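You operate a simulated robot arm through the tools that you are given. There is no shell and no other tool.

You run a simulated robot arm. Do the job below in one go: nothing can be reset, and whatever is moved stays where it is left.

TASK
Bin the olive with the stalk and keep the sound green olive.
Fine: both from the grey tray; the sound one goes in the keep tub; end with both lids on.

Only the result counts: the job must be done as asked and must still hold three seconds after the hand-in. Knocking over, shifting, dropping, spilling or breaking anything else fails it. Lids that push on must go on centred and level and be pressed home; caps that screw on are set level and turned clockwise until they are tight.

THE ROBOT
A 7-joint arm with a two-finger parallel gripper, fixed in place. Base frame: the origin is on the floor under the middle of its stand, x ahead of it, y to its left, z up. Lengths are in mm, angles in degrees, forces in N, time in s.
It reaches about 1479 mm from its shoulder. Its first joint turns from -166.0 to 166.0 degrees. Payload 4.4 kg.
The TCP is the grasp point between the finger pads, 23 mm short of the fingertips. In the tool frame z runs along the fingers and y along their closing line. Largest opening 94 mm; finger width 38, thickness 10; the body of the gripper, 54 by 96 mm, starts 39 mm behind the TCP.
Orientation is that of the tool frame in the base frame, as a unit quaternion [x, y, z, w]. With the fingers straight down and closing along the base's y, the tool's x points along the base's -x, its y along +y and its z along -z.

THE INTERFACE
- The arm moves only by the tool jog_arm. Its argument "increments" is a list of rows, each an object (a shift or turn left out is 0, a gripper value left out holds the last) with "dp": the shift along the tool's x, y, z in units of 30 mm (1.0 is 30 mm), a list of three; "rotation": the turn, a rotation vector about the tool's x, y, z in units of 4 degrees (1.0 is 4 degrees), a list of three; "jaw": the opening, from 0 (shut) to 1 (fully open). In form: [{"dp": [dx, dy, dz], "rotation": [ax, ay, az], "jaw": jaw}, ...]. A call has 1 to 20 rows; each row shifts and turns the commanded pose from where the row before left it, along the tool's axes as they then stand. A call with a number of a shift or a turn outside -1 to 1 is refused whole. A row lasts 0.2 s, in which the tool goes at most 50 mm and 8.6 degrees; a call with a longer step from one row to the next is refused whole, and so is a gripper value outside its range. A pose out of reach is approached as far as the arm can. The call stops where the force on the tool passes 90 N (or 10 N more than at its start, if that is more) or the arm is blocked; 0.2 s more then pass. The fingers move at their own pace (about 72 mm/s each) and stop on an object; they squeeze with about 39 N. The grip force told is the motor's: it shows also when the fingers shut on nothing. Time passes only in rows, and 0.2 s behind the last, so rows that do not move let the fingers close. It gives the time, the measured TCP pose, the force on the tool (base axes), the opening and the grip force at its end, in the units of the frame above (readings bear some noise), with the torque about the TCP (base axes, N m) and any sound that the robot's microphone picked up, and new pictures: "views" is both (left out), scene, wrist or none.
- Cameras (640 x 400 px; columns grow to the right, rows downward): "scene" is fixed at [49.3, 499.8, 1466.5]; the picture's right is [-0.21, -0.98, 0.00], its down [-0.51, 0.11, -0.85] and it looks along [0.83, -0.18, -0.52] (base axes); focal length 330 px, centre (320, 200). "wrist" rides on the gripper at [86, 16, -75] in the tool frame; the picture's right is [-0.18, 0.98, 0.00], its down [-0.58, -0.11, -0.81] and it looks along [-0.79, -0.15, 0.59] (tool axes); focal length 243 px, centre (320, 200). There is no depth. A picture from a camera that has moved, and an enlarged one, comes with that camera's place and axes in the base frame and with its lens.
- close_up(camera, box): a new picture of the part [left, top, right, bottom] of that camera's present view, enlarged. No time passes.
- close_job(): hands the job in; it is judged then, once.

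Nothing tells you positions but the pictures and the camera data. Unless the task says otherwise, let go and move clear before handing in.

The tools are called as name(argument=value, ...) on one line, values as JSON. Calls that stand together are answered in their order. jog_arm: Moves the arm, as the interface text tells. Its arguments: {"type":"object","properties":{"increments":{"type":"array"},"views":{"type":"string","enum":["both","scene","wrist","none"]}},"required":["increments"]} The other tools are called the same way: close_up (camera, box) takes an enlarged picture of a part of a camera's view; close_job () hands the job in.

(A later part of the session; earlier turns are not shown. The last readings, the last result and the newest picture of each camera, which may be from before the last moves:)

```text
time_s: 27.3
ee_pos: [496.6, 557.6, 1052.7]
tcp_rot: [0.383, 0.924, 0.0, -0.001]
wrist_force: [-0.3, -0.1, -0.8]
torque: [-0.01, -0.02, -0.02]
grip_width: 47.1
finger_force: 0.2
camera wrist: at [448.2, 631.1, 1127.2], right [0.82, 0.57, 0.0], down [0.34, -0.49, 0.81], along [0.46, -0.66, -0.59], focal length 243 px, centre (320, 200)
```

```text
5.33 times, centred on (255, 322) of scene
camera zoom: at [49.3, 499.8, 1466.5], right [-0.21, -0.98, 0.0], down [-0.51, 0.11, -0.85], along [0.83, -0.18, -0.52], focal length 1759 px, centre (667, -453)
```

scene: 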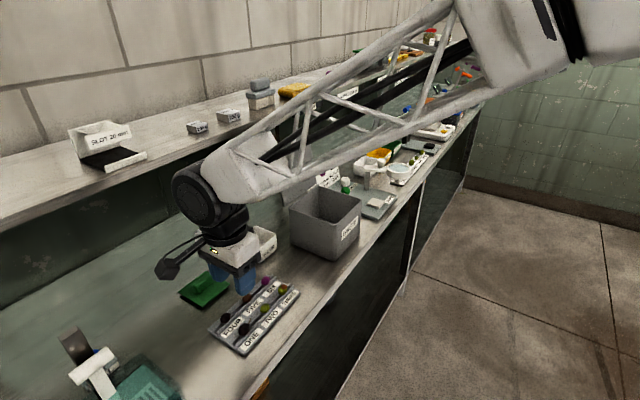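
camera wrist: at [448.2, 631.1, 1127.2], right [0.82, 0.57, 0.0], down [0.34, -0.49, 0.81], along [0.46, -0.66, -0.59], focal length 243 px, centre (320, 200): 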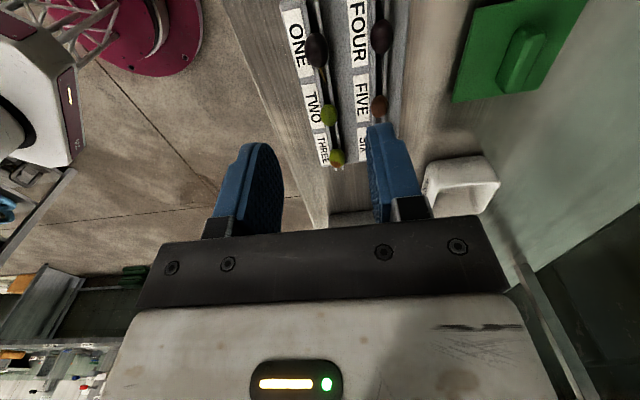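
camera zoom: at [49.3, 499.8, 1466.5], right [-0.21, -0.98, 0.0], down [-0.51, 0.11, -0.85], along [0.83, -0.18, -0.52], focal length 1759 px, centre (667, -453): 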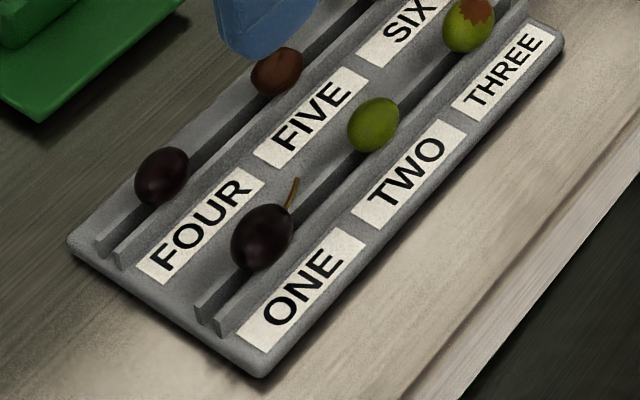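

Olive ONE is about 20 mm wide and centred near (497, 555.5, 906), resting on two rails. I'll shift onto it, lower to just above it, and check the centring before closing.

jog_arm(increments=[{"dp": [-0.08, -0.1, 0], "jaw": 0.45}, {"dp": [0, 0, 0.8]}, {"dp": [0, 0, 0.8]}, {"dp": [0, 0, 0.8]}, {"dp": [0, 0, 0.7]}, {}], views="wrist")

close_up(camera="wrist", box=[250, 60, 390, 200])

close_up(camera="scene", box=[205, 265, 305, 360])

```text
time_s: 28.7
ee_pos: [497.6, 553.2, 960.3]
tcp_rot: [0.383, 0.924, -0.001, -0.002]
wrist_force: [-0.7, 0.8, -0.2]
torque: [-0.01, 0.01, -0.01]
grip_width: 42.3
finger_force: 0.0
camera wrist: at [447.9, 626.5, 1035.2], right [0.82, 0.57, 0.0], down [0.34, -0.49, 0.81], along [0.45, -0.67, -0.59], focal length 243 px, centre (320, 200)
```

wrist: 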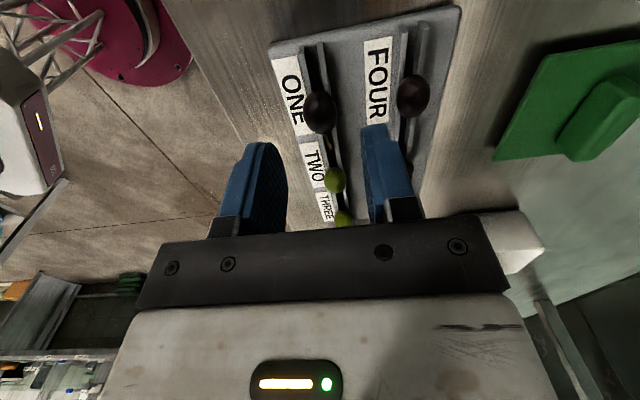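

```text
2.86 times, centred on (320, 130) of wrist
camera zoom: at [447.9, 626.5, 1035.2], right [0.82, 0.57, 0.0], down [0.34, -0.49, 0.81], along [0.45, -0.67, -0.59], focal length 693 px, centre (320, 400)
```

zoom: 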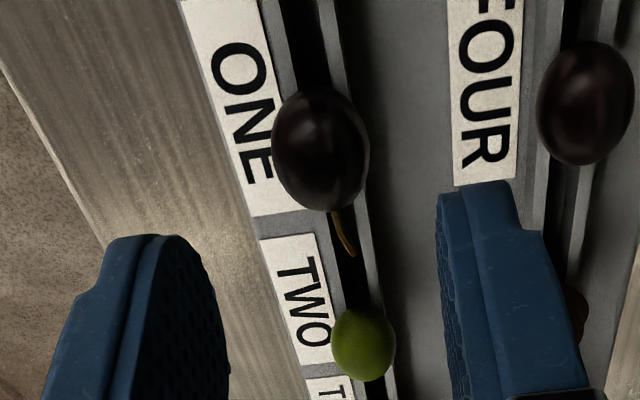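

```text
4.21 times, centred on (255, 312) of scene
camera zoom: at [49.3, 499.8, 1466.5], right [-0.21, -0.98, 0.0], down [-0.51, 0.11, -0.85], along [0.83, -0.18, -0.52], focal length 1388 px, centre (594, -274)
```

zoom: 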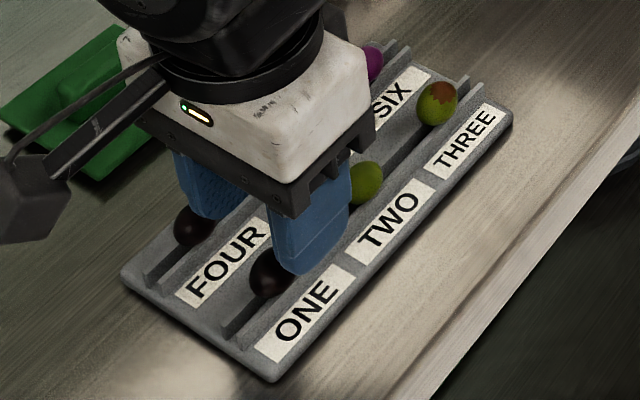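

Olive ONE sits centred between the fingers to within a millimetre. I'll go down so the fingertips stop just above the rails, then close.

jog_arm(increments=[{"dp": [0, 0, 0.6]}, {"dp": [0, 0, 0.6]}, {}, {"jaw": 0.28}, {"jaw": 0.18}, {"jaw": 0.18}, {"jaw": 0.18}], views="wrist")

close_up(camera="wrist", box=[250, 90, 390, 230])

close_up(camera="scene", box=[205, 265, 305, 360])

```text
time_s: 30.3
ee_pos: [497.2, 553.7, 923.5]
tcp_rot: [0.382, 0.924, -0.001, 0.0]
wrist_force: [-0.8, 0.2, -0.3]
torque: [0.0, 0.04, -0.01]
grip_width: 18.8
finger_force: 8.7
camera wrist: at [448.6, 626.5, 998.3], right [0.82, 0.57, 0.0], down [0.34, -0.49, 0.81], along [0.45, -0.67, -0.59], focal length 243 px, centre (320, 200)
```

wrist: 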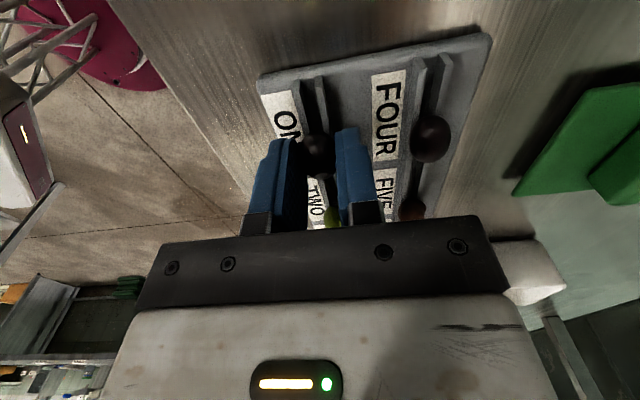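

```text
2.86 times, centred on (320, 160) of wrist
camera zoom: at [448.6, 626.5, 998.3], right [0.82, 0.57, 0.0], down [0.34, -0.49, 0.81], along [0.45, -0.67, -0.59], focal length 693 px, centre (320, 314)
```

zoom: 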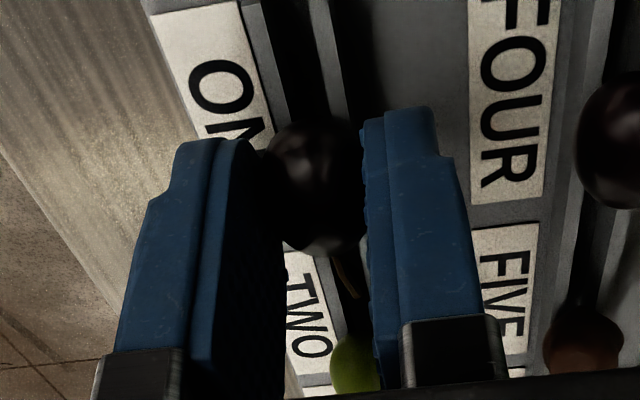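

```text
4.21 times, centred on (255, 312) of scene
camera zoom: at [49.3, 499.8, 1466.5], right [-0.21, -0.98, 0.0], down [-0.51, 0.11, -0.85], along [0.83, -0.18, -0.52], focal length 1388 px, centre (594, -274)
```

zoom: 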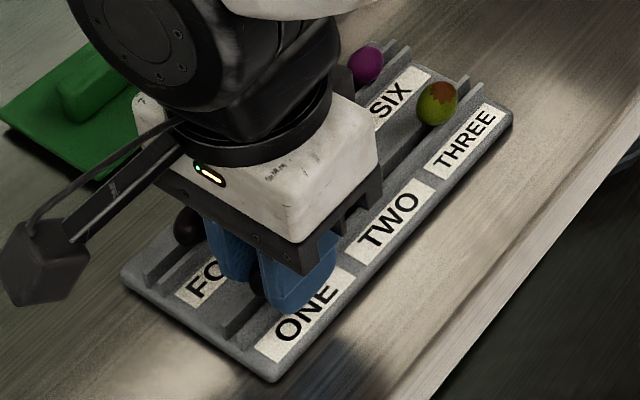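

The pads hold the olive at 18.8 mm with a gentle 9 N. I'll firm up a little and lift 30 mm to check it comes along.

jog_arm(increments=[{"jaw": 0.14}, {"jaw": 0.14}, {"dp": [0, 0, -0.3]}, {"dp": [0, 0, -0.7]}, {}], views="wrist")

close_up(camera="wrist", box=[250, 60, 390, 200])

close_up(camera="scene", box=[205, 265, 305, 360])

```text
time_s: 31.5
ee_pos: [496.0, 555.2, 953.6]
tcp_rot: [0.383, 0.924, 0.0, -0.001]
wrist_force: [0.7, -0.5, -0.3]
torque: [-0.01, 0.01, 0.0]
grip_width: 18.5
finger_force: 8.3
camera wrist: at [447.5, 627.5, 1028.7], right [0.82, 0.57, 0.0], down [0.34, -0.49, 0.81], along [0.45, -0.67, -0.59], focal length 243 px, centre (320, 200)
```

wrist: 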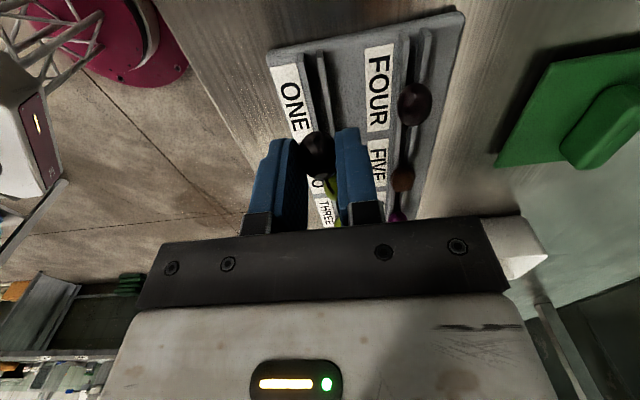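

```text
2.86 times, centred on (320, 130) of wrist
camera zoom: at [447.5, 627.5, 1028.7], right [0.82, 0.57, 0.0], down [0.34, -0.49, 0.81], along [0.45, -0.67, -0.59], focal length 693 px, centre (320, 400)
```

zoom: 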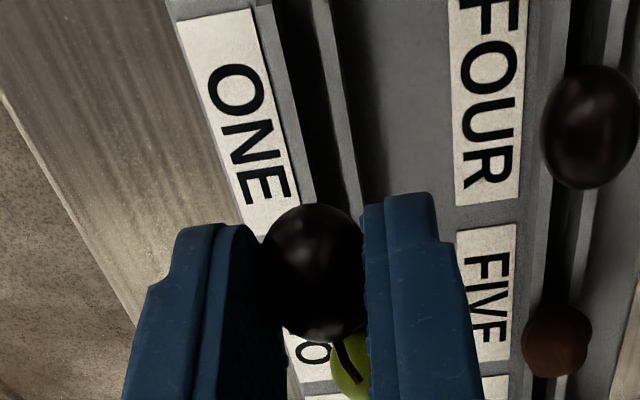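

```text
4.21 times, centred on (255, 312) of scene
camera zoom: at [49.3, 499.8, 1466.5], right [-0.21, -0.98, 0.0], down [-0.51, 0.11, -0.85], along [0.83, -0.18, -0.52], focal length 1388 px, centre (594, -274)
```

zoom: 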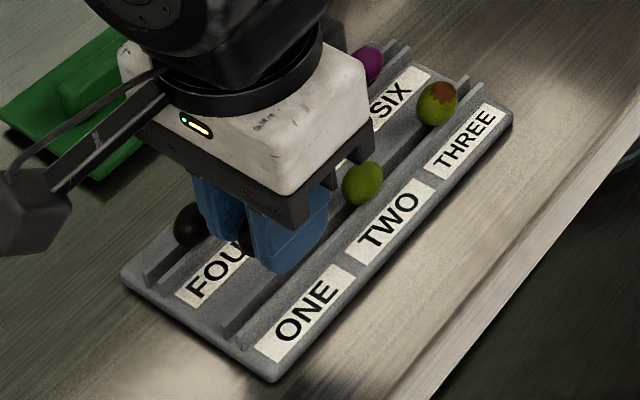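

Olive ONE hangs securely between the pads and the tray is undisturbed. I'll raise it and carry it to above the open waste box, away from the lid.

jog_arm(increments=[{"dp": [0, 0, -0.87]}, {"dp": [0, 0, -0.87]}, {"dp": [0, 0, -0.87]}, {"dp": [0, 0, -0.87]}, {"dp": [0, 0, -0.87]}, {"dp": [0, 0, -0.87]}, {"dp": [-0.943, 0.0725, 0]}, {"dp": [-0.943, 0.0725, 0]}, {"dp": [-0.943, 0.0725, 0]}, {"dp": [-0.943, 0.0725, 0]}, {"dp": [-0.943, 0.0725, 0]}, {"dp": [-0.943, 0.0725, 0]}, {"dp": [-0.943, 0.0725, 0]}, {"dp": [-0.943, 0.0725, 0]}, {"dp": [-0.943, 0.0725, 0]}, {"dp": [-0.943, 0.0725, 0]}, {"dp": [-0.943, 0.0725, 0]}, {"dp": [-0.943, 0.0725, 0]}, {"dp": [-0.943, 0.0725, 0]}, {}])

close_up(camera="scene", box=[250, 90, 400, 270])

close_up(camera="wrist", box=[160, 0, 480, 240])

```text
time_s: 35.7
ee_pos: [778.9, 316.0, 1110.1]
tcp_rot: [0.383, 0.924, -0.001, -0.002]
wrist_force: [0.3, -0.7, 0.0]
torque: [0.02, -0.02, 0.02]
grip_width: 18.5
finger_force: 8.1
camera wrist: at [730.7, 387.8, 1184.1], right [0.82, 0.57, 0.0], down [0.34, -0.49, 0.81], along [0.45, -0.67, -0.59], focal length 243 px, centre (320, 200)
```

scene: 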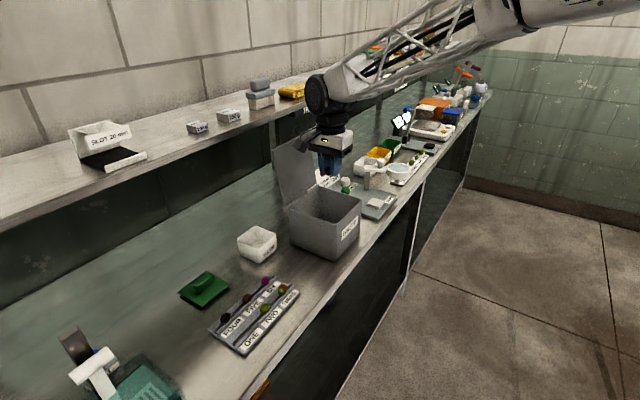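
wrist: 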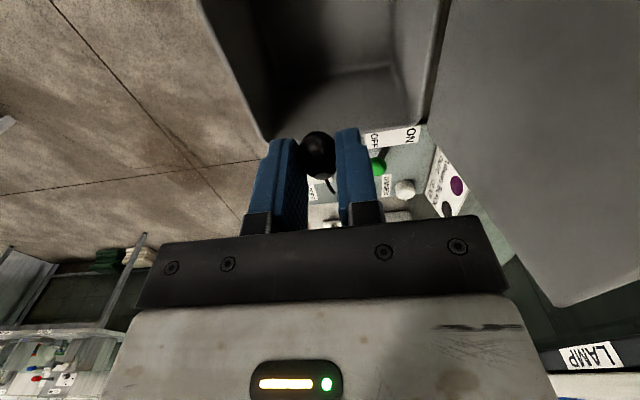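

```text
2.22 times, centred on (325, 180) of scene
camera zoom: at [49.3, 499.8, 1466.5], right [-0.21, -0.98, 0.0], down [-0.51, 0.11, -0.85], along [0.83, -0.18, -0.52], focal length 733 px, centre (309, 244)
```

zoom: 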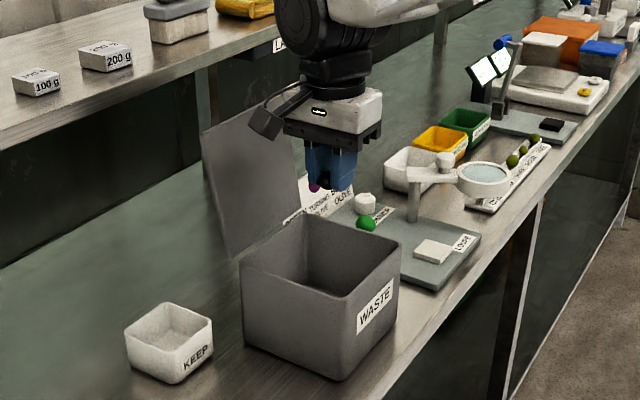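

```text
1.67 times, centred on (320, 120) of wrist
camera zoom: at [730.7, 387.8, 1184.1], right [0.82, 0.57, 0.0], down [0.34, -0.49, 0.81], along [0.45, -0.67, -0.59], focal length 404 px, centre (320, 333)
```

zoom: 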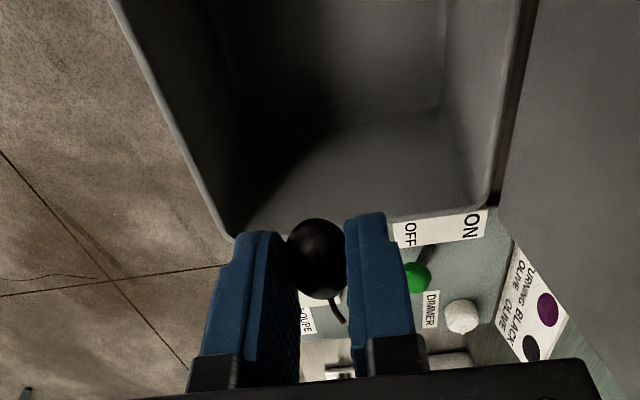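

The olive hangs over the middle of the opening, about 70 mm from the front wall. I'll lower the fingers into the box without the gripper body touching the rim, then release.

jog_arm(increments=[{"dp": [0, 0, 0.8]}, {"dp": [0, 0, 0.8]}, {"dp": [0, 0, 0.8]}, {"dp": [0, 0, 0.8]}, {"dp": [0, 0, 0.8]}, {"dp": [0, 0, 0.8]}, {"dp": [0, 0, 0.2]}, {}, {"jaw": 0.4}, {"jaw": 0.4}, {"jaw": 0.4}])

close_up(camera="wrist", box=[200, 0, 440, 240])

close_up(camera="scene", box=[250, 90, 400, 270])

```text
time_s: 38.1
ee_pos: [776.5, 315.1, 959.4]
tcp_rot: [0.383, 0.924, 0.0, -0.001]
wrist_force: [-0.3, 0.4, -0.3]
torque: [-0.02, 0.01, 0.04]
grip_width: 37.7
finger_force: 0.1
camera wrist: at [727.5, 388.4, 1034.2], right [0.82, 0.57, 0.0], down [0.34, -0.49, 0.81], along [0.45, -0.67, -0.59], focal length 243 px, centre (320, 200)
```

scene: 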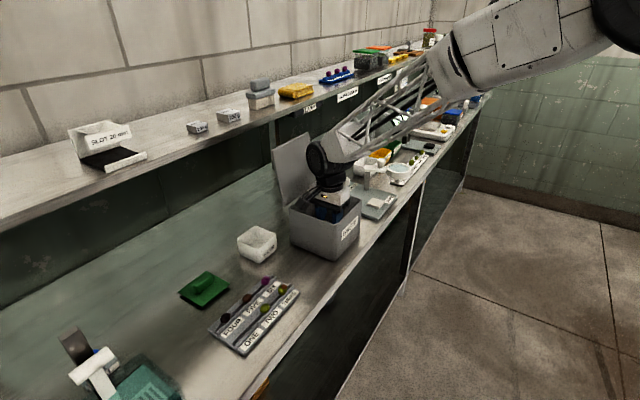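
wrist: 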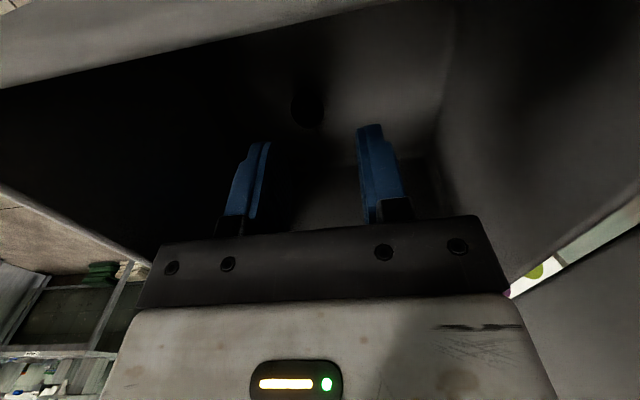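

```text
1.67 times, centred on (320, 120) of wrist
camera zoom: at [727.5, 388.4, 1034.2], right [0.82, 0.57, 0.0], down [0.34, -0.49, 0.81], along [0.45, -0.67, -0.59], focal length 404 px, centre (320, 333)
```

zoom: 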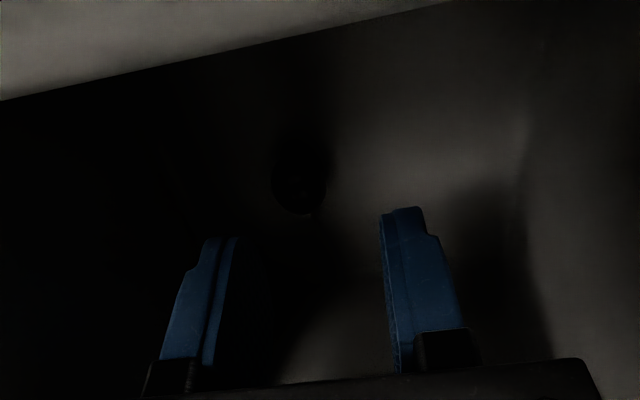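

```text
2.22 times, centred on (325, 180) of scene
camera zoom: at [49.3, 499.8, 1466.5], right [-0.21, -0.98, 0.0], down [-0.51, 0.11, -0.85], along [0.83, -0.18, -0.52], focal length 733 px, centre (309, 244)
```

zoom: 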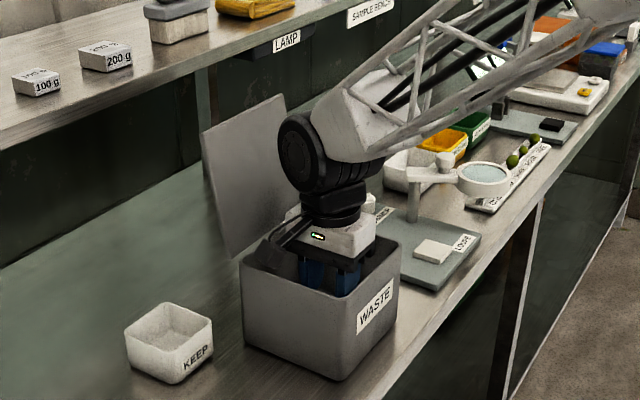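

The olive with the stalk lies on the floor of the waste box. I'll rise straight up, look to confirm, and go back above the handle to close the lid.

jog_arm(increments=[{"dp": [0, 0, -0.95]}, {"dp": [0, 0, -0.95]}, {"dp": [0, 0, -0.95]}, {"dp": [0, 0, -0.95]}, {"dp": [0, 0, -0.95]}, {"dp": [0, 0, -0.95]}, {"dp": [0, 0, -0.95]}, {"dp": [0, 0, -0.95]}, {"dp": [0, 0, -0.95]}, {}])

close_up(camera="wrist", box=[220, 0, 460, 150])

close_up(camera="scene", box=[270, 130, 370, 265])

```text
time_s: 40.3
ee_pos: [778.4, 315.9, 1215.7]
tcp_rot: [0.382, 0.924, -0.001, -0.002]
wrist_force: [0.6, 0.3, -0.3]
torque: [0.0, 0.03, 0.03]
grip_width: 37.8
finger_force: 0.1
camera wrist: at [729.3, 388.4, 1289.9], right [0.82, 0.57, 0.0], down [0.34, -0.49, 0.81], along [0.45, -0.67, -0.59], focal length 243 px, centre (320, 200)
```

scene: 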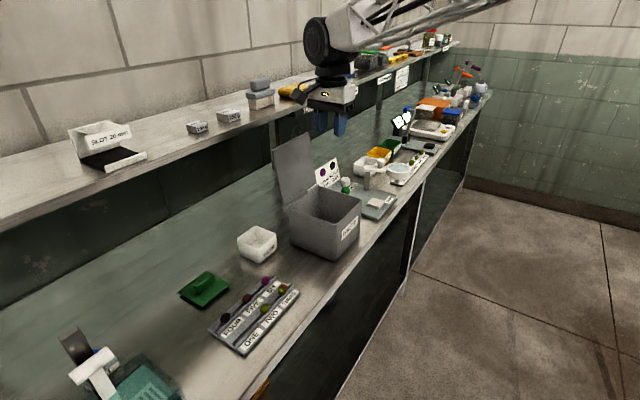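
wrist: 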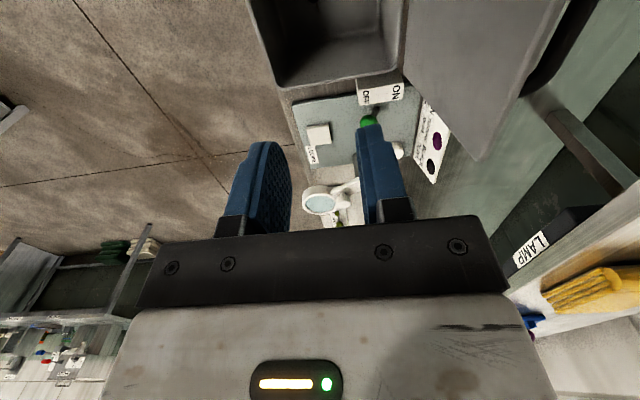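

```text
2.67 times, centred on (340, 75) of wrist
camera zoom: at [729.3, 388.4, 1289.9], right [0.82, 0.57, 0.0], down [0.34, -0.49, 0.81], along [0.45, -0.67, -0.59], focal length 647 px, centre (267, 533)
```

zoom: 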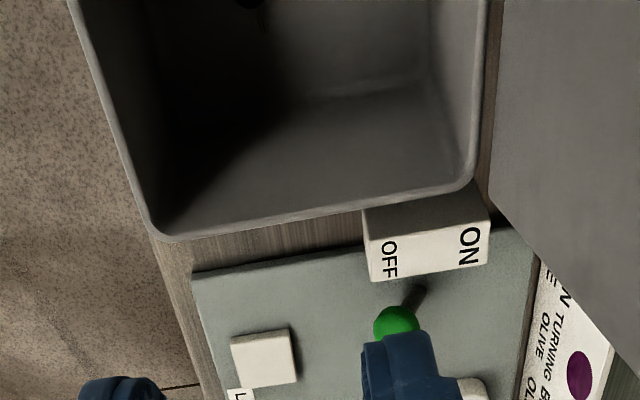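

```text
2.96 times, centred on (320, 198) of scene
camera zoom: at [49.3, 499.8, 1466.5], right [-0.21, -0.98, 0.0], down [-0.51, 0.11, -0.85], along [0.83, -0.18, -0.52], focal length 977 px, centre (320, 207)
```

zoom: 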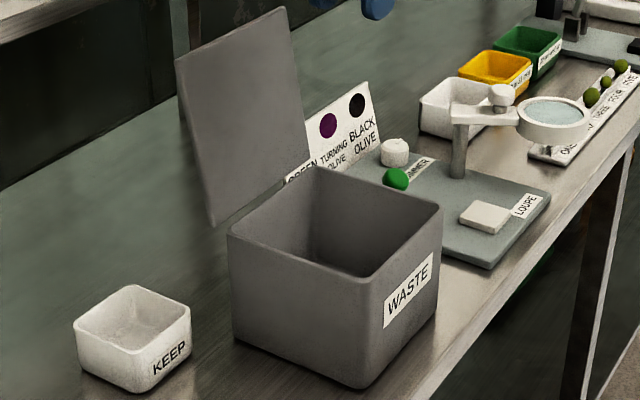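

The stalked olive is visible on the box floor and the lid still rests open. I'll move above the handle again and check alignment.

jog_arm(increments=[{"rotation": [0, 0, 0.2], "jaw": 0.3}, {"dp": [0.075, 0.995, 0]}, {"dp": [0.075, 0.995, 0]}, {"dp": [0.075, 0.995, 0]}, {"dp": [0.075, 0.995, 0]}, {"dp": [0.075, 0.995, 0]}, {}], views="wrist")

close_up(camera="wrist", box=[200, 0, 440, 180])

```text
time_s: 41.9
ee_pos: [880.9, 428.7, 1214.4]
tcp_rot: [0.39, 0.921, -0.001, -0.001]
wrist_force: [0.0, 1.2, 0.0]
torque: [0.0, 0.0, -0.02]
grip_width: 28.2
finger_force: 0.1
camera wrist: at [832.5, 501.3, 1288.3], right [0.83, 0.55, 0.0], down [0.33, -0.49, 0.81], along [0.45, -0.67, -0.59], focal length 243 px, centre (320, 200)
```

wrist: 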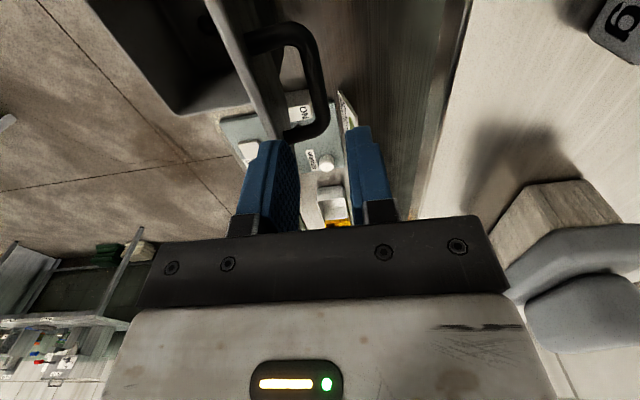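

```text
2.22 times, centred on (320, 90) of wrist
camera zoom: at [832.5, 501.3, 1288.3], right [0.83, 0.55, 0.0], down [0.33, -0.49, 0.81], along [0.45, -0.67, -0.59], focal length 539 px, centre (320, 444)
```

zoom: 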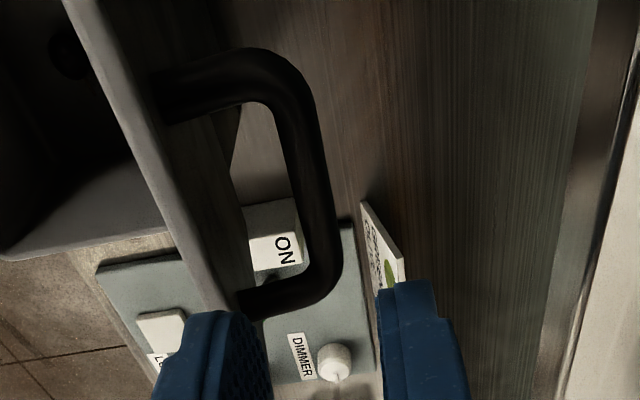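

The bar is about 3 mm nearer the robot than the tool axis; I'll correct that, descend around the bar, and close on it.

jog_arm(increments=[{"dp": [0, -0.1, 0], "jaw": 0.27}, {"dp": [0, 0, 0.75]}, {"dp": [0, 0, 0.75]}, {"dp": [0, 0, 0.75]}, {"dp": [0, 0, 0.68]}, {}], views="wrist")

close_up(camera="wrist", box=[200, 60, 420, 240])

```text
time_s: 43.3
ee_pos: [875.1, 426.8, 1127.3]
tcp_rot: [0.389, 0.921, 0.0, -0.001]
wrist_force: [0.0, -0.4, 0.4]
torque: [-0.02, 0.02, -0.03]
grip_width: 25.5
finger_force: 0.1
camera wrist: at [827.2, 499.5, 1202.9], right [0.83, 0.55, 0.0], down [0.33, -0.49, 0.81], along [0.45, -0.67, -0.59], focal length 243 px, centre (320, 200)
```

wrist: 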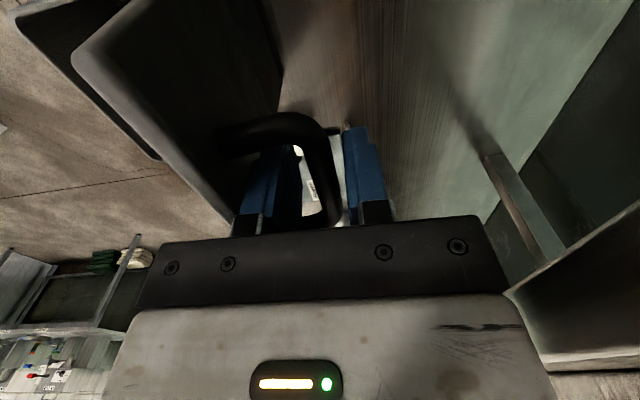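

```text
2.22 times, centred on (310, 150) of wrist
camera zoom: at [827.2, 499.5, 1202.9], right [0.83, 0.55, 0.0], down [0.33, -0.49, 0.81], along [0.45, -0.67, -0.59], focal length 539 px, centre (342, 311)
```

zoom: 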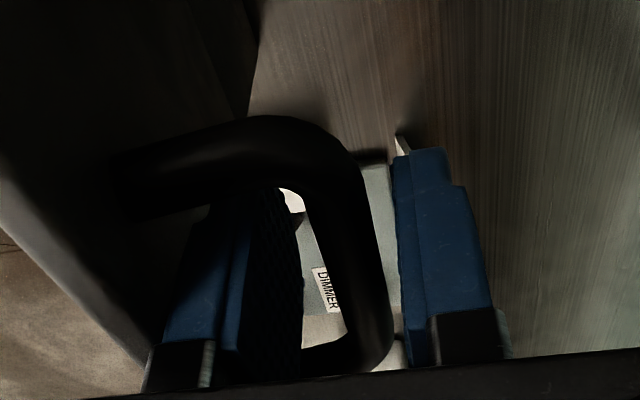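

The bar is between the fingers. Closing on it, then I'll start back along the recorded arc.

jog_arm(increments=[{"jaw": 0.1}, {"jaw": 0}, {"jaw": 0}, {}], views="none")

```text
time_s: 44.3
ee_pos: [875.0, 426.7, 1129.2]
tcp_rot: [0.389, 0.921, -0.001, -0.001]
wrist_force: [1.1, 1.6, 1.7]
torque: [0.11, 0.07, -1.0]
grip_width: 11.2
finger_force: 45.0
```

Gripped with almost no load. I'll now follow the arc back (hinge refit to e2 860, z 1000, radius 142), in batches with force checks.

jog_arm(increments=[{"dp": [-0.0085, -0.383, -0.157]}, {"dp": [-0.0085, -0.393, -0.127]}, {"dp": [-0.009, -0.403, -0.09]}, {}], views="none")

```text
time_s: 45.3
ee_pos: [850.2, 401.6, 1140.7]
tcp_rot: [0.388, 0.921, 0.0, -0.002]
wrist_force: [-14.3, 15.3, -2.0]
torque: [0.22, 0.28, -1.12]
grip_width: 11.8
finger_force: 44.7
```

On track with small side force; continuing.

jog_arm(increments=[{"dp": [0.025, -0.41, -0.057]}, {"dp": [0, -0.413, -0.02]}, {"dp": [0, -0.413, 0.017]}, {"dp": [0, -0.41, 0.053]}, {}], views="none")

```text
time_s: 46.5
ee_pos: [814.8, 366.1, 1140.8]
tcp_rot: [0.389, 0.921, 0.0, -0.001]
wrist_force: [19.1, -22.2, 7.6]
torque: [-0.17, -0.05, -0.62]
grip_width: 11.1
finger_force: 45.5
```

Still light. Continuing past vertical on the closing side.

jog_arm(increments=[{"dp": [-0.04, -0.403, 0.087]}, {"dp": [-0.01, -0.397, 0.123]}, {"dp": [-0.01, -0.383, 0.157]}, {"dp": [-0.01, -0.367, 0.19]}, {}], views="scene")

```text
time_s: 47.7
ee_pos: [782.5, 329.0, 1120.9]
tcp_rot: [0.389, 0.921, -0.001, -0.002]
wrist_force: [-19.3, 28.2, -11.9]
torque: [-0.02, 0.0, -0.07]
grip_width: 11.7
finger_force: 44.6
```

scene: 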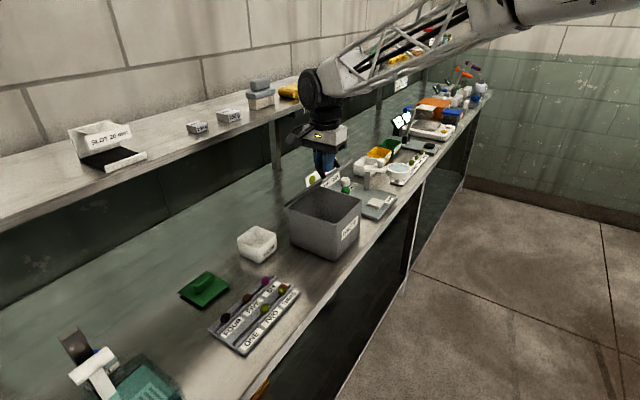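

Good, the lid is about 57° from... roughly 40° open now. I'll continue with a small sideways correction.

jog_arm(increments=[{"dp": [0.05, -0.35, 0.223]}, {"dp": [0, -0.33, 0.25]}, {"dp": [0, -0.307, 0.277]}, {}], views="none")

```text
time_s: 48.7
ee_pos: [760.9, 311.1, 1101.0]
tcp_rot: [0.389, 0.921, 0.0, 0.0]
wrist_force: [33.1, -13.4, -14.4]
torque: [-0.08, -0.08, 0.44]
grip_width: 11.2
finger_force: 45.1
```

Continuing down the last third of the arc.

jog_arm(increments=[{"dp": [-0.03, -0.257, 0.33], "rotation": [0, 0, -0.08]}, {"dp": [0, -0.253, 0.327]}, {"dp": [0, -0.223, 0.347]}, {}], views="none")

```text
time_s: 49.7
ee_pos: [746.3, 295.7, 1070.4]
tcp_rot: [0.387, 0.922, 0.0, 0.0]
wrist_force: [-8.9, -39.3, 19.2]
torque: [-0.14, -0.14, 0.55]
grip_width: 11.5
finger_force: 44.4
```

Nearly closed. I'll correct outward by 1.5 mm and continue to a few degrees open.

jog_arm(increments=[{"dp": [-0.03, -0.24, 0.28], "rotation": [0, 0, -0.1]}, {"dp": [0, -0.157, 0.383]}, {}], views="none")

close_up(camera="scene", box=[284, 180, 364, 250])

```text
time_s: 50.7
ee_pos: [738.2, 289.4, 1049.2]
tcp_rot: [0.382, 0.924, 0.001, 0.001]
wrist_force: [29.7, 22.0, -13.1]
torque: [0.01, -0.06, -0.2]
grip_width: 11.2
finger_force: 44.9
stopped in row 3: the force on the tool passed its limit at 94 N (the readings are from after the stop); the commanded pose is now the measured one
```

```text
5.71 times, centred on (324, 215) of scene
camera zoom: at [49.3, 499.8, 1466.5], right [-0.21, -0.98, 0.0], down [-0.51, 0.11, -0.85], along [0.83, -0.18, -0.52], focal length 1884 px, centre (297, 114)
```

zoom: 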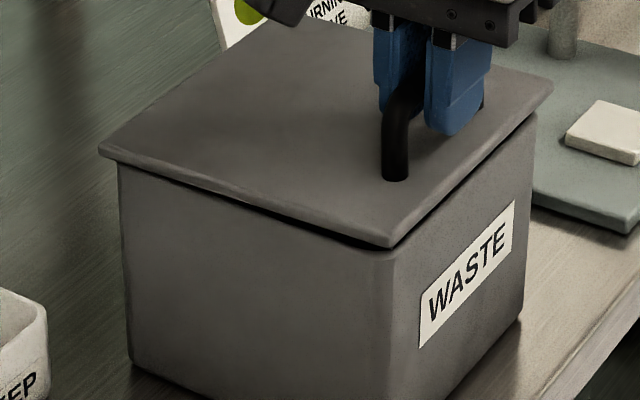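

The lid is within about 2° of shut; the remaining force is a sideways pull, so I'll ease the hand back 2 mm and lower a little more.

jog_arm(increments=[{"dp": [0, 0.06, 0.03]}, {"dp": [0, 0, 0.06]}, {}], views="none")

```text
time_s: 51.5
ee_pos: [739.1, 288.0, 1046.7]
tcp_rot: [0.382, 0.924, 0.0, -0.001]
wrist_force: [-35.0, -25.6, 14.0]
torque: [-0.03, 0.02, -0.04]
grip_width: 11.2
finger_force: 44.9
```

The pull reversed, so the sideways stiffness is high; I'll go back half of that and lower the last 3 mm.

jog_arm(increments=[{"dp": [0, -0.035, 0.02]}, {"dp": [0, -0.012, 0.04]}, {"dp": [0, -0.01, 0.03]}, {}], views="none")

close_up(camera="scene", box=[284, 180, 364, 250])

```text
time_s: 52.5
ee_pos: [737.8, 288.5, 1043.8]
tcp_rot: [0.383, 0.924, 0.001, 0.0]
wrist_force: [-6.5, -23.1, 5.6]
torque: [-0.3, -0.29, 0.02]
grip_width: 11.1
finger_force: 45.1
```

```text
5.71 times, centred on (324, 215) of scene
camera zoom: at [49.3, 499.8, 1466.5], right [-0.21, -0.98, 0.0], down [-0.51, 0.11, -0.85], along [0.83, -0.18, -0.52], focal length 1884 px, centre (297, 114)
```

zoom: 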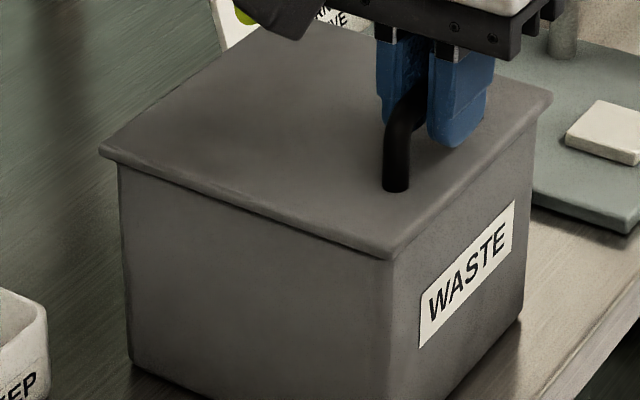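

The lid is shut flush. I'll open the fingers and rise straight up.

jog_arm(increments=[{"dp": [0, -0.02, 0]}, {"jaw": 0.3}, {"jaw": 0.4}, {"jaw": 0.4}, {"dp": [0, 0, -0.5]}, {"dp": [0, 0, -0.9]}, {"dp": [0, 0, -0.9]}, {"dp": [0, 0, -0.9]}, {}])

close_up(camera="scene", box=[284, 170, 374, 260])

```text
time_s: 54.5
ee_pos: [739.8, 289.5, 1142.8]
tcp_rot: [0.384, 0.923, 0.0, -0.001]
wrist_force: [0.3, -0.3, 0.2]
torque: [0.02, -0.02, 0.05]
grip_width: 37.8
finger_force: 0.0
camera wrist: at [691.0, 362.2, 1216.8], right [0.83, 0.56, 0.0], down [0.33, -0.49, 0.81], along [0.46, -0.66, -0.59], focal length 243 px, centre (320, 200)
```

scene: 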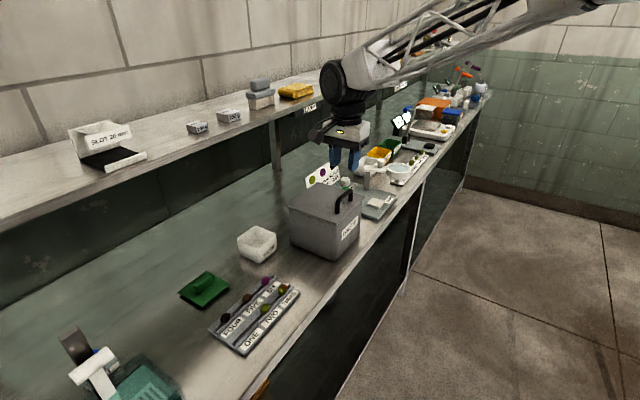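
wrist: 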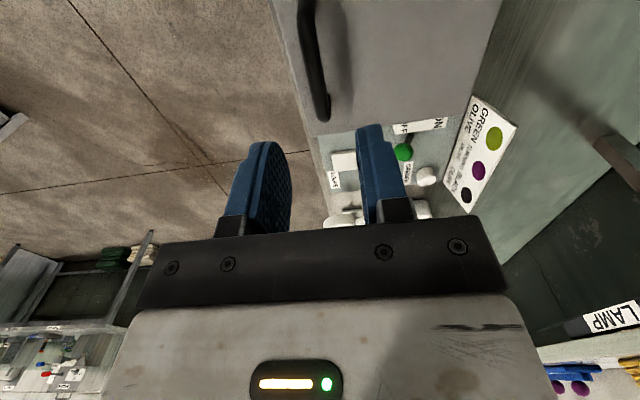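

```text
4.44 times, centred on (329, 215) of scene
camera zoom: at [49.3, 499.8, 1466.5], right [-0.21, -0.98, 0.0], down [-0.51, 0.11, -0.85], along [0.83, -0.18, -0.52], focal length 1466 px, centre (280, 133)
```

zoom: 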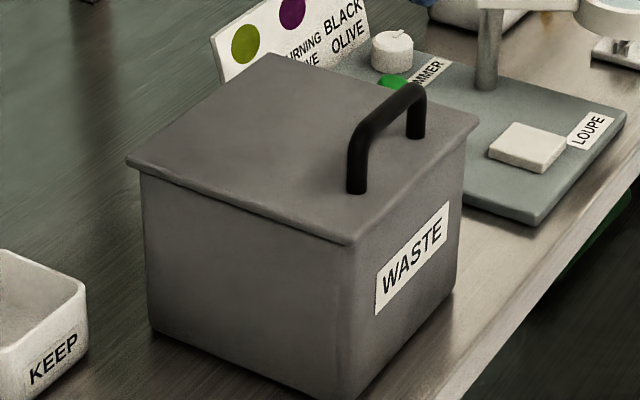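

The waste box is shut and unmoved. Next is the sound green olive TWO, near (541, 509, 905); I'll fly above it and check.

jog_arm(increments=[{"dp": [0.985, 0.05, 0], "jaw": 0.45}, {"dp": [0.985, 0.05, 0]}, {"dp": [0.985, 0.05, 0]}, {"dp": [0.985, 0.05, 0]}, {"dp": [0.985, 0.05, 0]}, {"dp": [0.985, 0.05, 0]}, {"dp": [0.985, 0.05, 0]}, {"dp": [0.985, 0.05, 0]}, {"dp": [0.985, 0.05, 0]}, {"dp": [0.985, 0.05, 0]}, {"dp": [0, 0, 0.92]}, {"dp": [0, 0, 0.92]}, {"dp": [0, 0, 0.92]}, {"dp": [0, 0, 0.92]}, {"dp": [0, 0, 0.92]}, {}])

close_up(camera="wrist", box=[250, 40, 390, 160])

close_up(camera="scene", box=[205, 265, 305, 360])

```text
time_s: 57.9
ee_pos: [539.6, 508.2, 1004.7]
tcp_rot: [0.382, 0.924, 0.0, -0.001]
wrist_force: [-1.0, 0.1, 0.0]
torque: [0.01, 0.01, -0.01]
grip_width: 42.3
finger_force: 0.1
camera wrist: at [490.1, 581.0, 1078.9], right [0.83, 0.56, 0.0], down [0.33, -0.49, 0.81], along [0.46, -0.66, -0.59], focal length 243 px, centre (320, 200)
```

scene: 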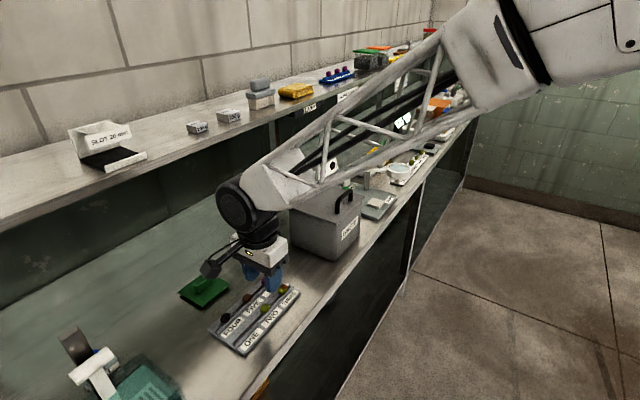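
wrist: 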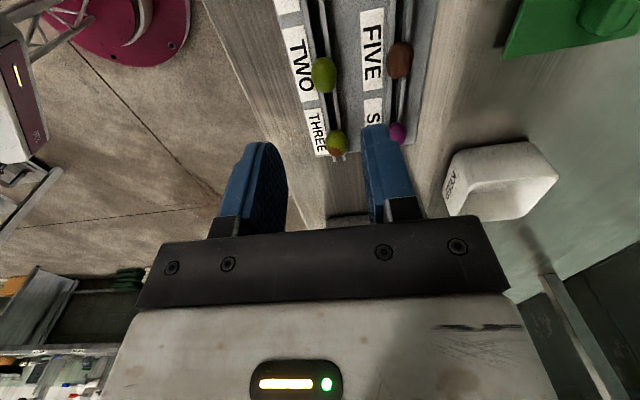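

```text
3.33 times, centred on (320, 100) of wrist
camera zoom: at [490.1, 581.0, 1078.9], right [0.83, 0.56, 0.0], down [0.33, -0.49, 0.81], along [0.46, -0.66, -0.59], focal length 809 px, centre (320, 533)
```

zoom: 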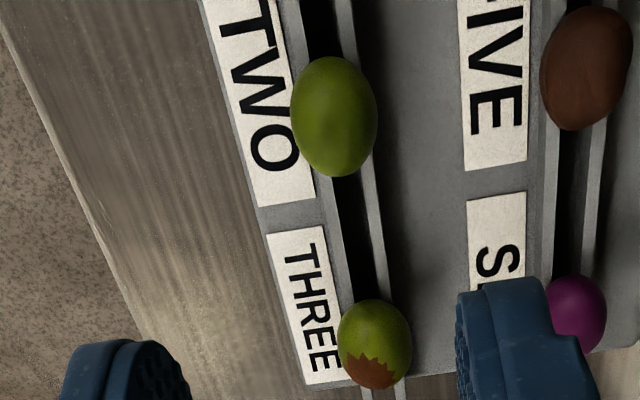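

```text
4.21 times, centred on (255, 312) of scene
camera zoom: at [49.3, 499.8, 1466.5], right [-0.21, -0.98, 0.0], down [-0.51, 0.11, -0.85], along [0.83, -0.18, -0.52], focal length 1388 px, centre (594, -274)
```

zoom: 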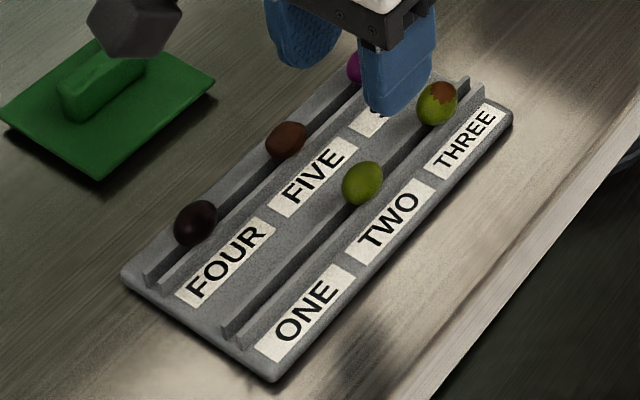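

TWO is clean and sits about 3 mm off-centre; I'll correct that, descend the same depth as before, and close gently.

jog_arm(increments=[{"dp": [0, 0.097, 0.5]}, {"dp": [0, 0, 0.8]}, {"dp": [0, 0, 0.8]}, {"dp": [0, 0, 0.62]}, {}], views="wrist")

close_up(camera="wrist", box=[250, 90, 390, 230])

```text
time_s: 59.1
ee_pos: [540.6, 510.5, 918.8]
tcp_rot: [0.383, 0.924, 0.0, 0.0]
wrist_force: [0.2, 0.0, 0.3]
torque: [0.0, 0.01, -0.02]
grip_width: 42.1
finger_force: 0.1
camera wrist: at [491.5, 583.5, 993.9], right [0.83, 0.56, 0.0], down [0.33, -0.49, 0.81], along [0.46, -0.66, -0.59], focal length 243 px, centre (320, 200)
```

wrist: 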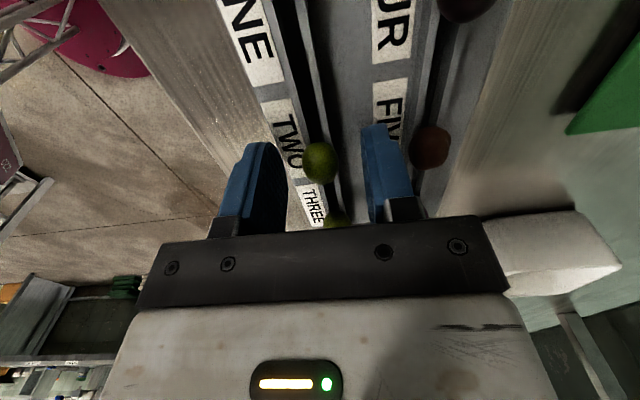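

```text
2.86 times, centred on (320, 160) of wrist
camera zoom: at [491.5, 583.5, 993.9], right [0.83, 0.56, 0.0], down [0.33, -0.49, 0.81], along [0.46, -0.66, -0.59], focal length 693 px, centre (320, 314)
```

zoom: 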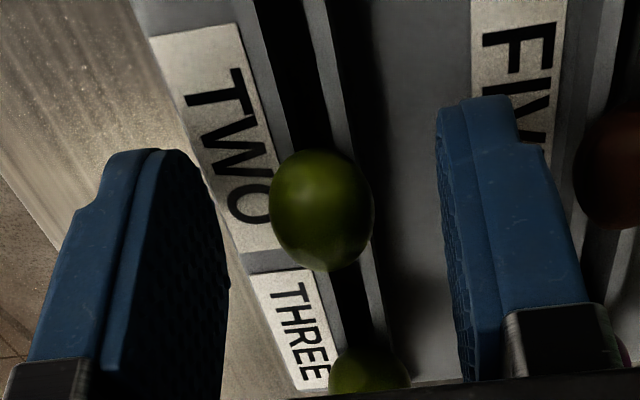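

Centred well, but the hand sits about 4 mm lower than intended, so I'll raise that much to keep the fingertips above the rails, then close gently.

jog_arm(increments=[{"dp": [0, 0, -0.14]}, {}, {"jaw": 0.28}, {"jaw": 0.17}, {"jaw": 0.14}, {"jaw": 0.14}, {"jaw": 0.14}], views="wrist")

close_up(camera="wrist", box=[250, 90, 390, 230])

```text
time_s: 60.7
ee_pos: [540.0, 510.6, 924.3]
tcp_rot: [0.383, 0.924, 0.0, 0.0]
wrist_force: [-0.4, 0.8, 1.1]
torque: [-0.01, -0.01, 0.01]
grip_width: 15.1
finger_force: 7.8
camera wrist: at [491.3, 582.6, 998.9], right [0.83, 0.56, 0.0], down [0.33, -0.49, 0.81], along [0.46, -0.66, -0.59], focal length 243 px, centre (320, 200)
```

wrist: 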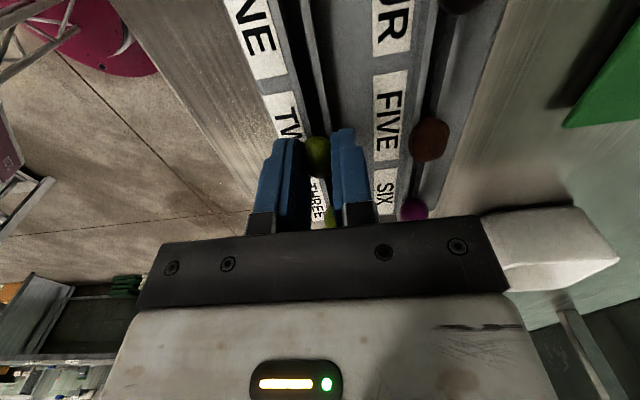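

```text
2.86 times, centred on (320, 160) of wrist
camera zoom: at [491.3, 582.6, 998.9], right [0.83, 0.56, 0.0], down [0.33, -0.49, 0.81], along [0.46, -0.66, -0.59], focal length 693 px, centre (320, 314)
```

zoom: 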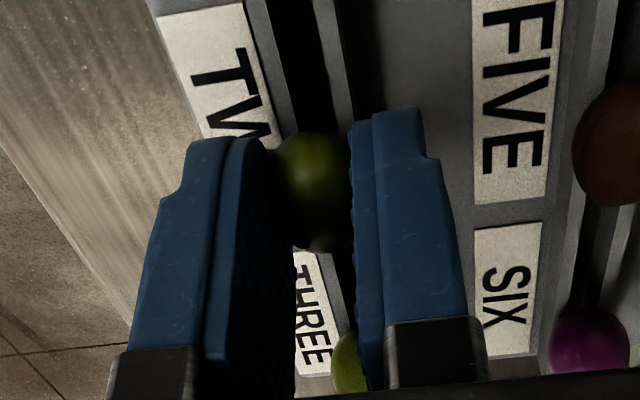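

It is held at 15 mm with a light grip. I'll firm up slightly and lift to check.

jog_arm(increments=[{"jaw": 0.1}, {"jaw": 0.1}, {"dp": [0, 0, -0.3]}, {"dp": [0, 0, -0.7]}, {}], views="wrist")

close_up(camera="wrist", box=[250, 60, 390, 200])

close_up(camera="scene", box=[205, 265, 305, 360])

```text
time_s: 61.9
ee_pos: [541.0, 508.8, 955.2]
tcp_rot: [0.382, 0.924, 0.0, 0.0]
wrist_force: [0.4, -0.3, -0.3]
torque: [0.02, 0.0, -0.02]
grip_width: 14.8
finger_force: 8.8
camera wrist: at [491.7, 581.9, 1029.5], right [0.83, 0.56, 0.0], down [0.33, -0.49, 0.81], along [0.46, -0.66, -0.59], focal length 243 px, centre (320, 200)
```

wrist: 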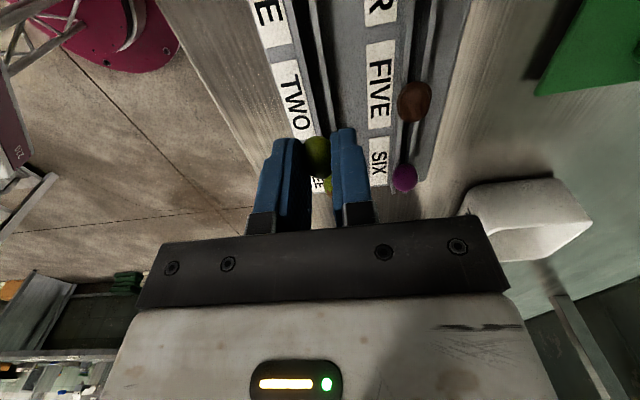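

```text
2.86 times, centred on (320, 130) of wrist
camera zoom: at [491.7, 581.9, 1029.5], right [0.83, 0.56, 0.0], down [0.33, -0.49, 0.81], along [0.46, -0.66, -0.59], focal length 693 px, centre (320, 400)
```

zoom: 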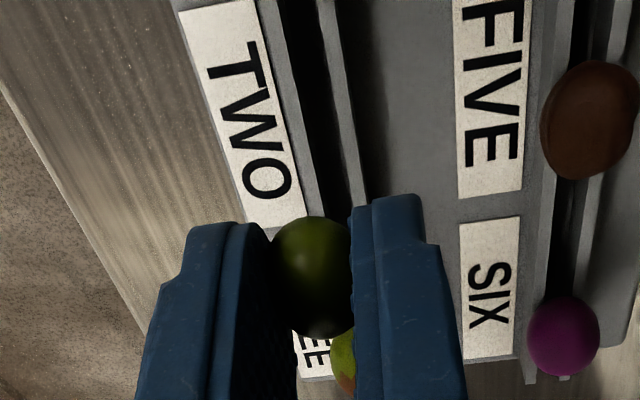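

```text
4.21 times, centred on (255, 312) of scene
camera zoom: at [49.3, 499.8, 1466.5], right [-0.21, -0.98, 0.0], down [-0.51, 0.11, -0.85], along [0.83, -0.18, -0.52], focal length 1388 px, centre (594, -274)
```

zoom: 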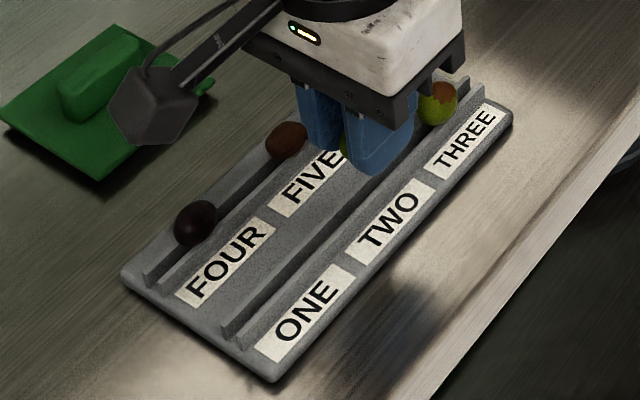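

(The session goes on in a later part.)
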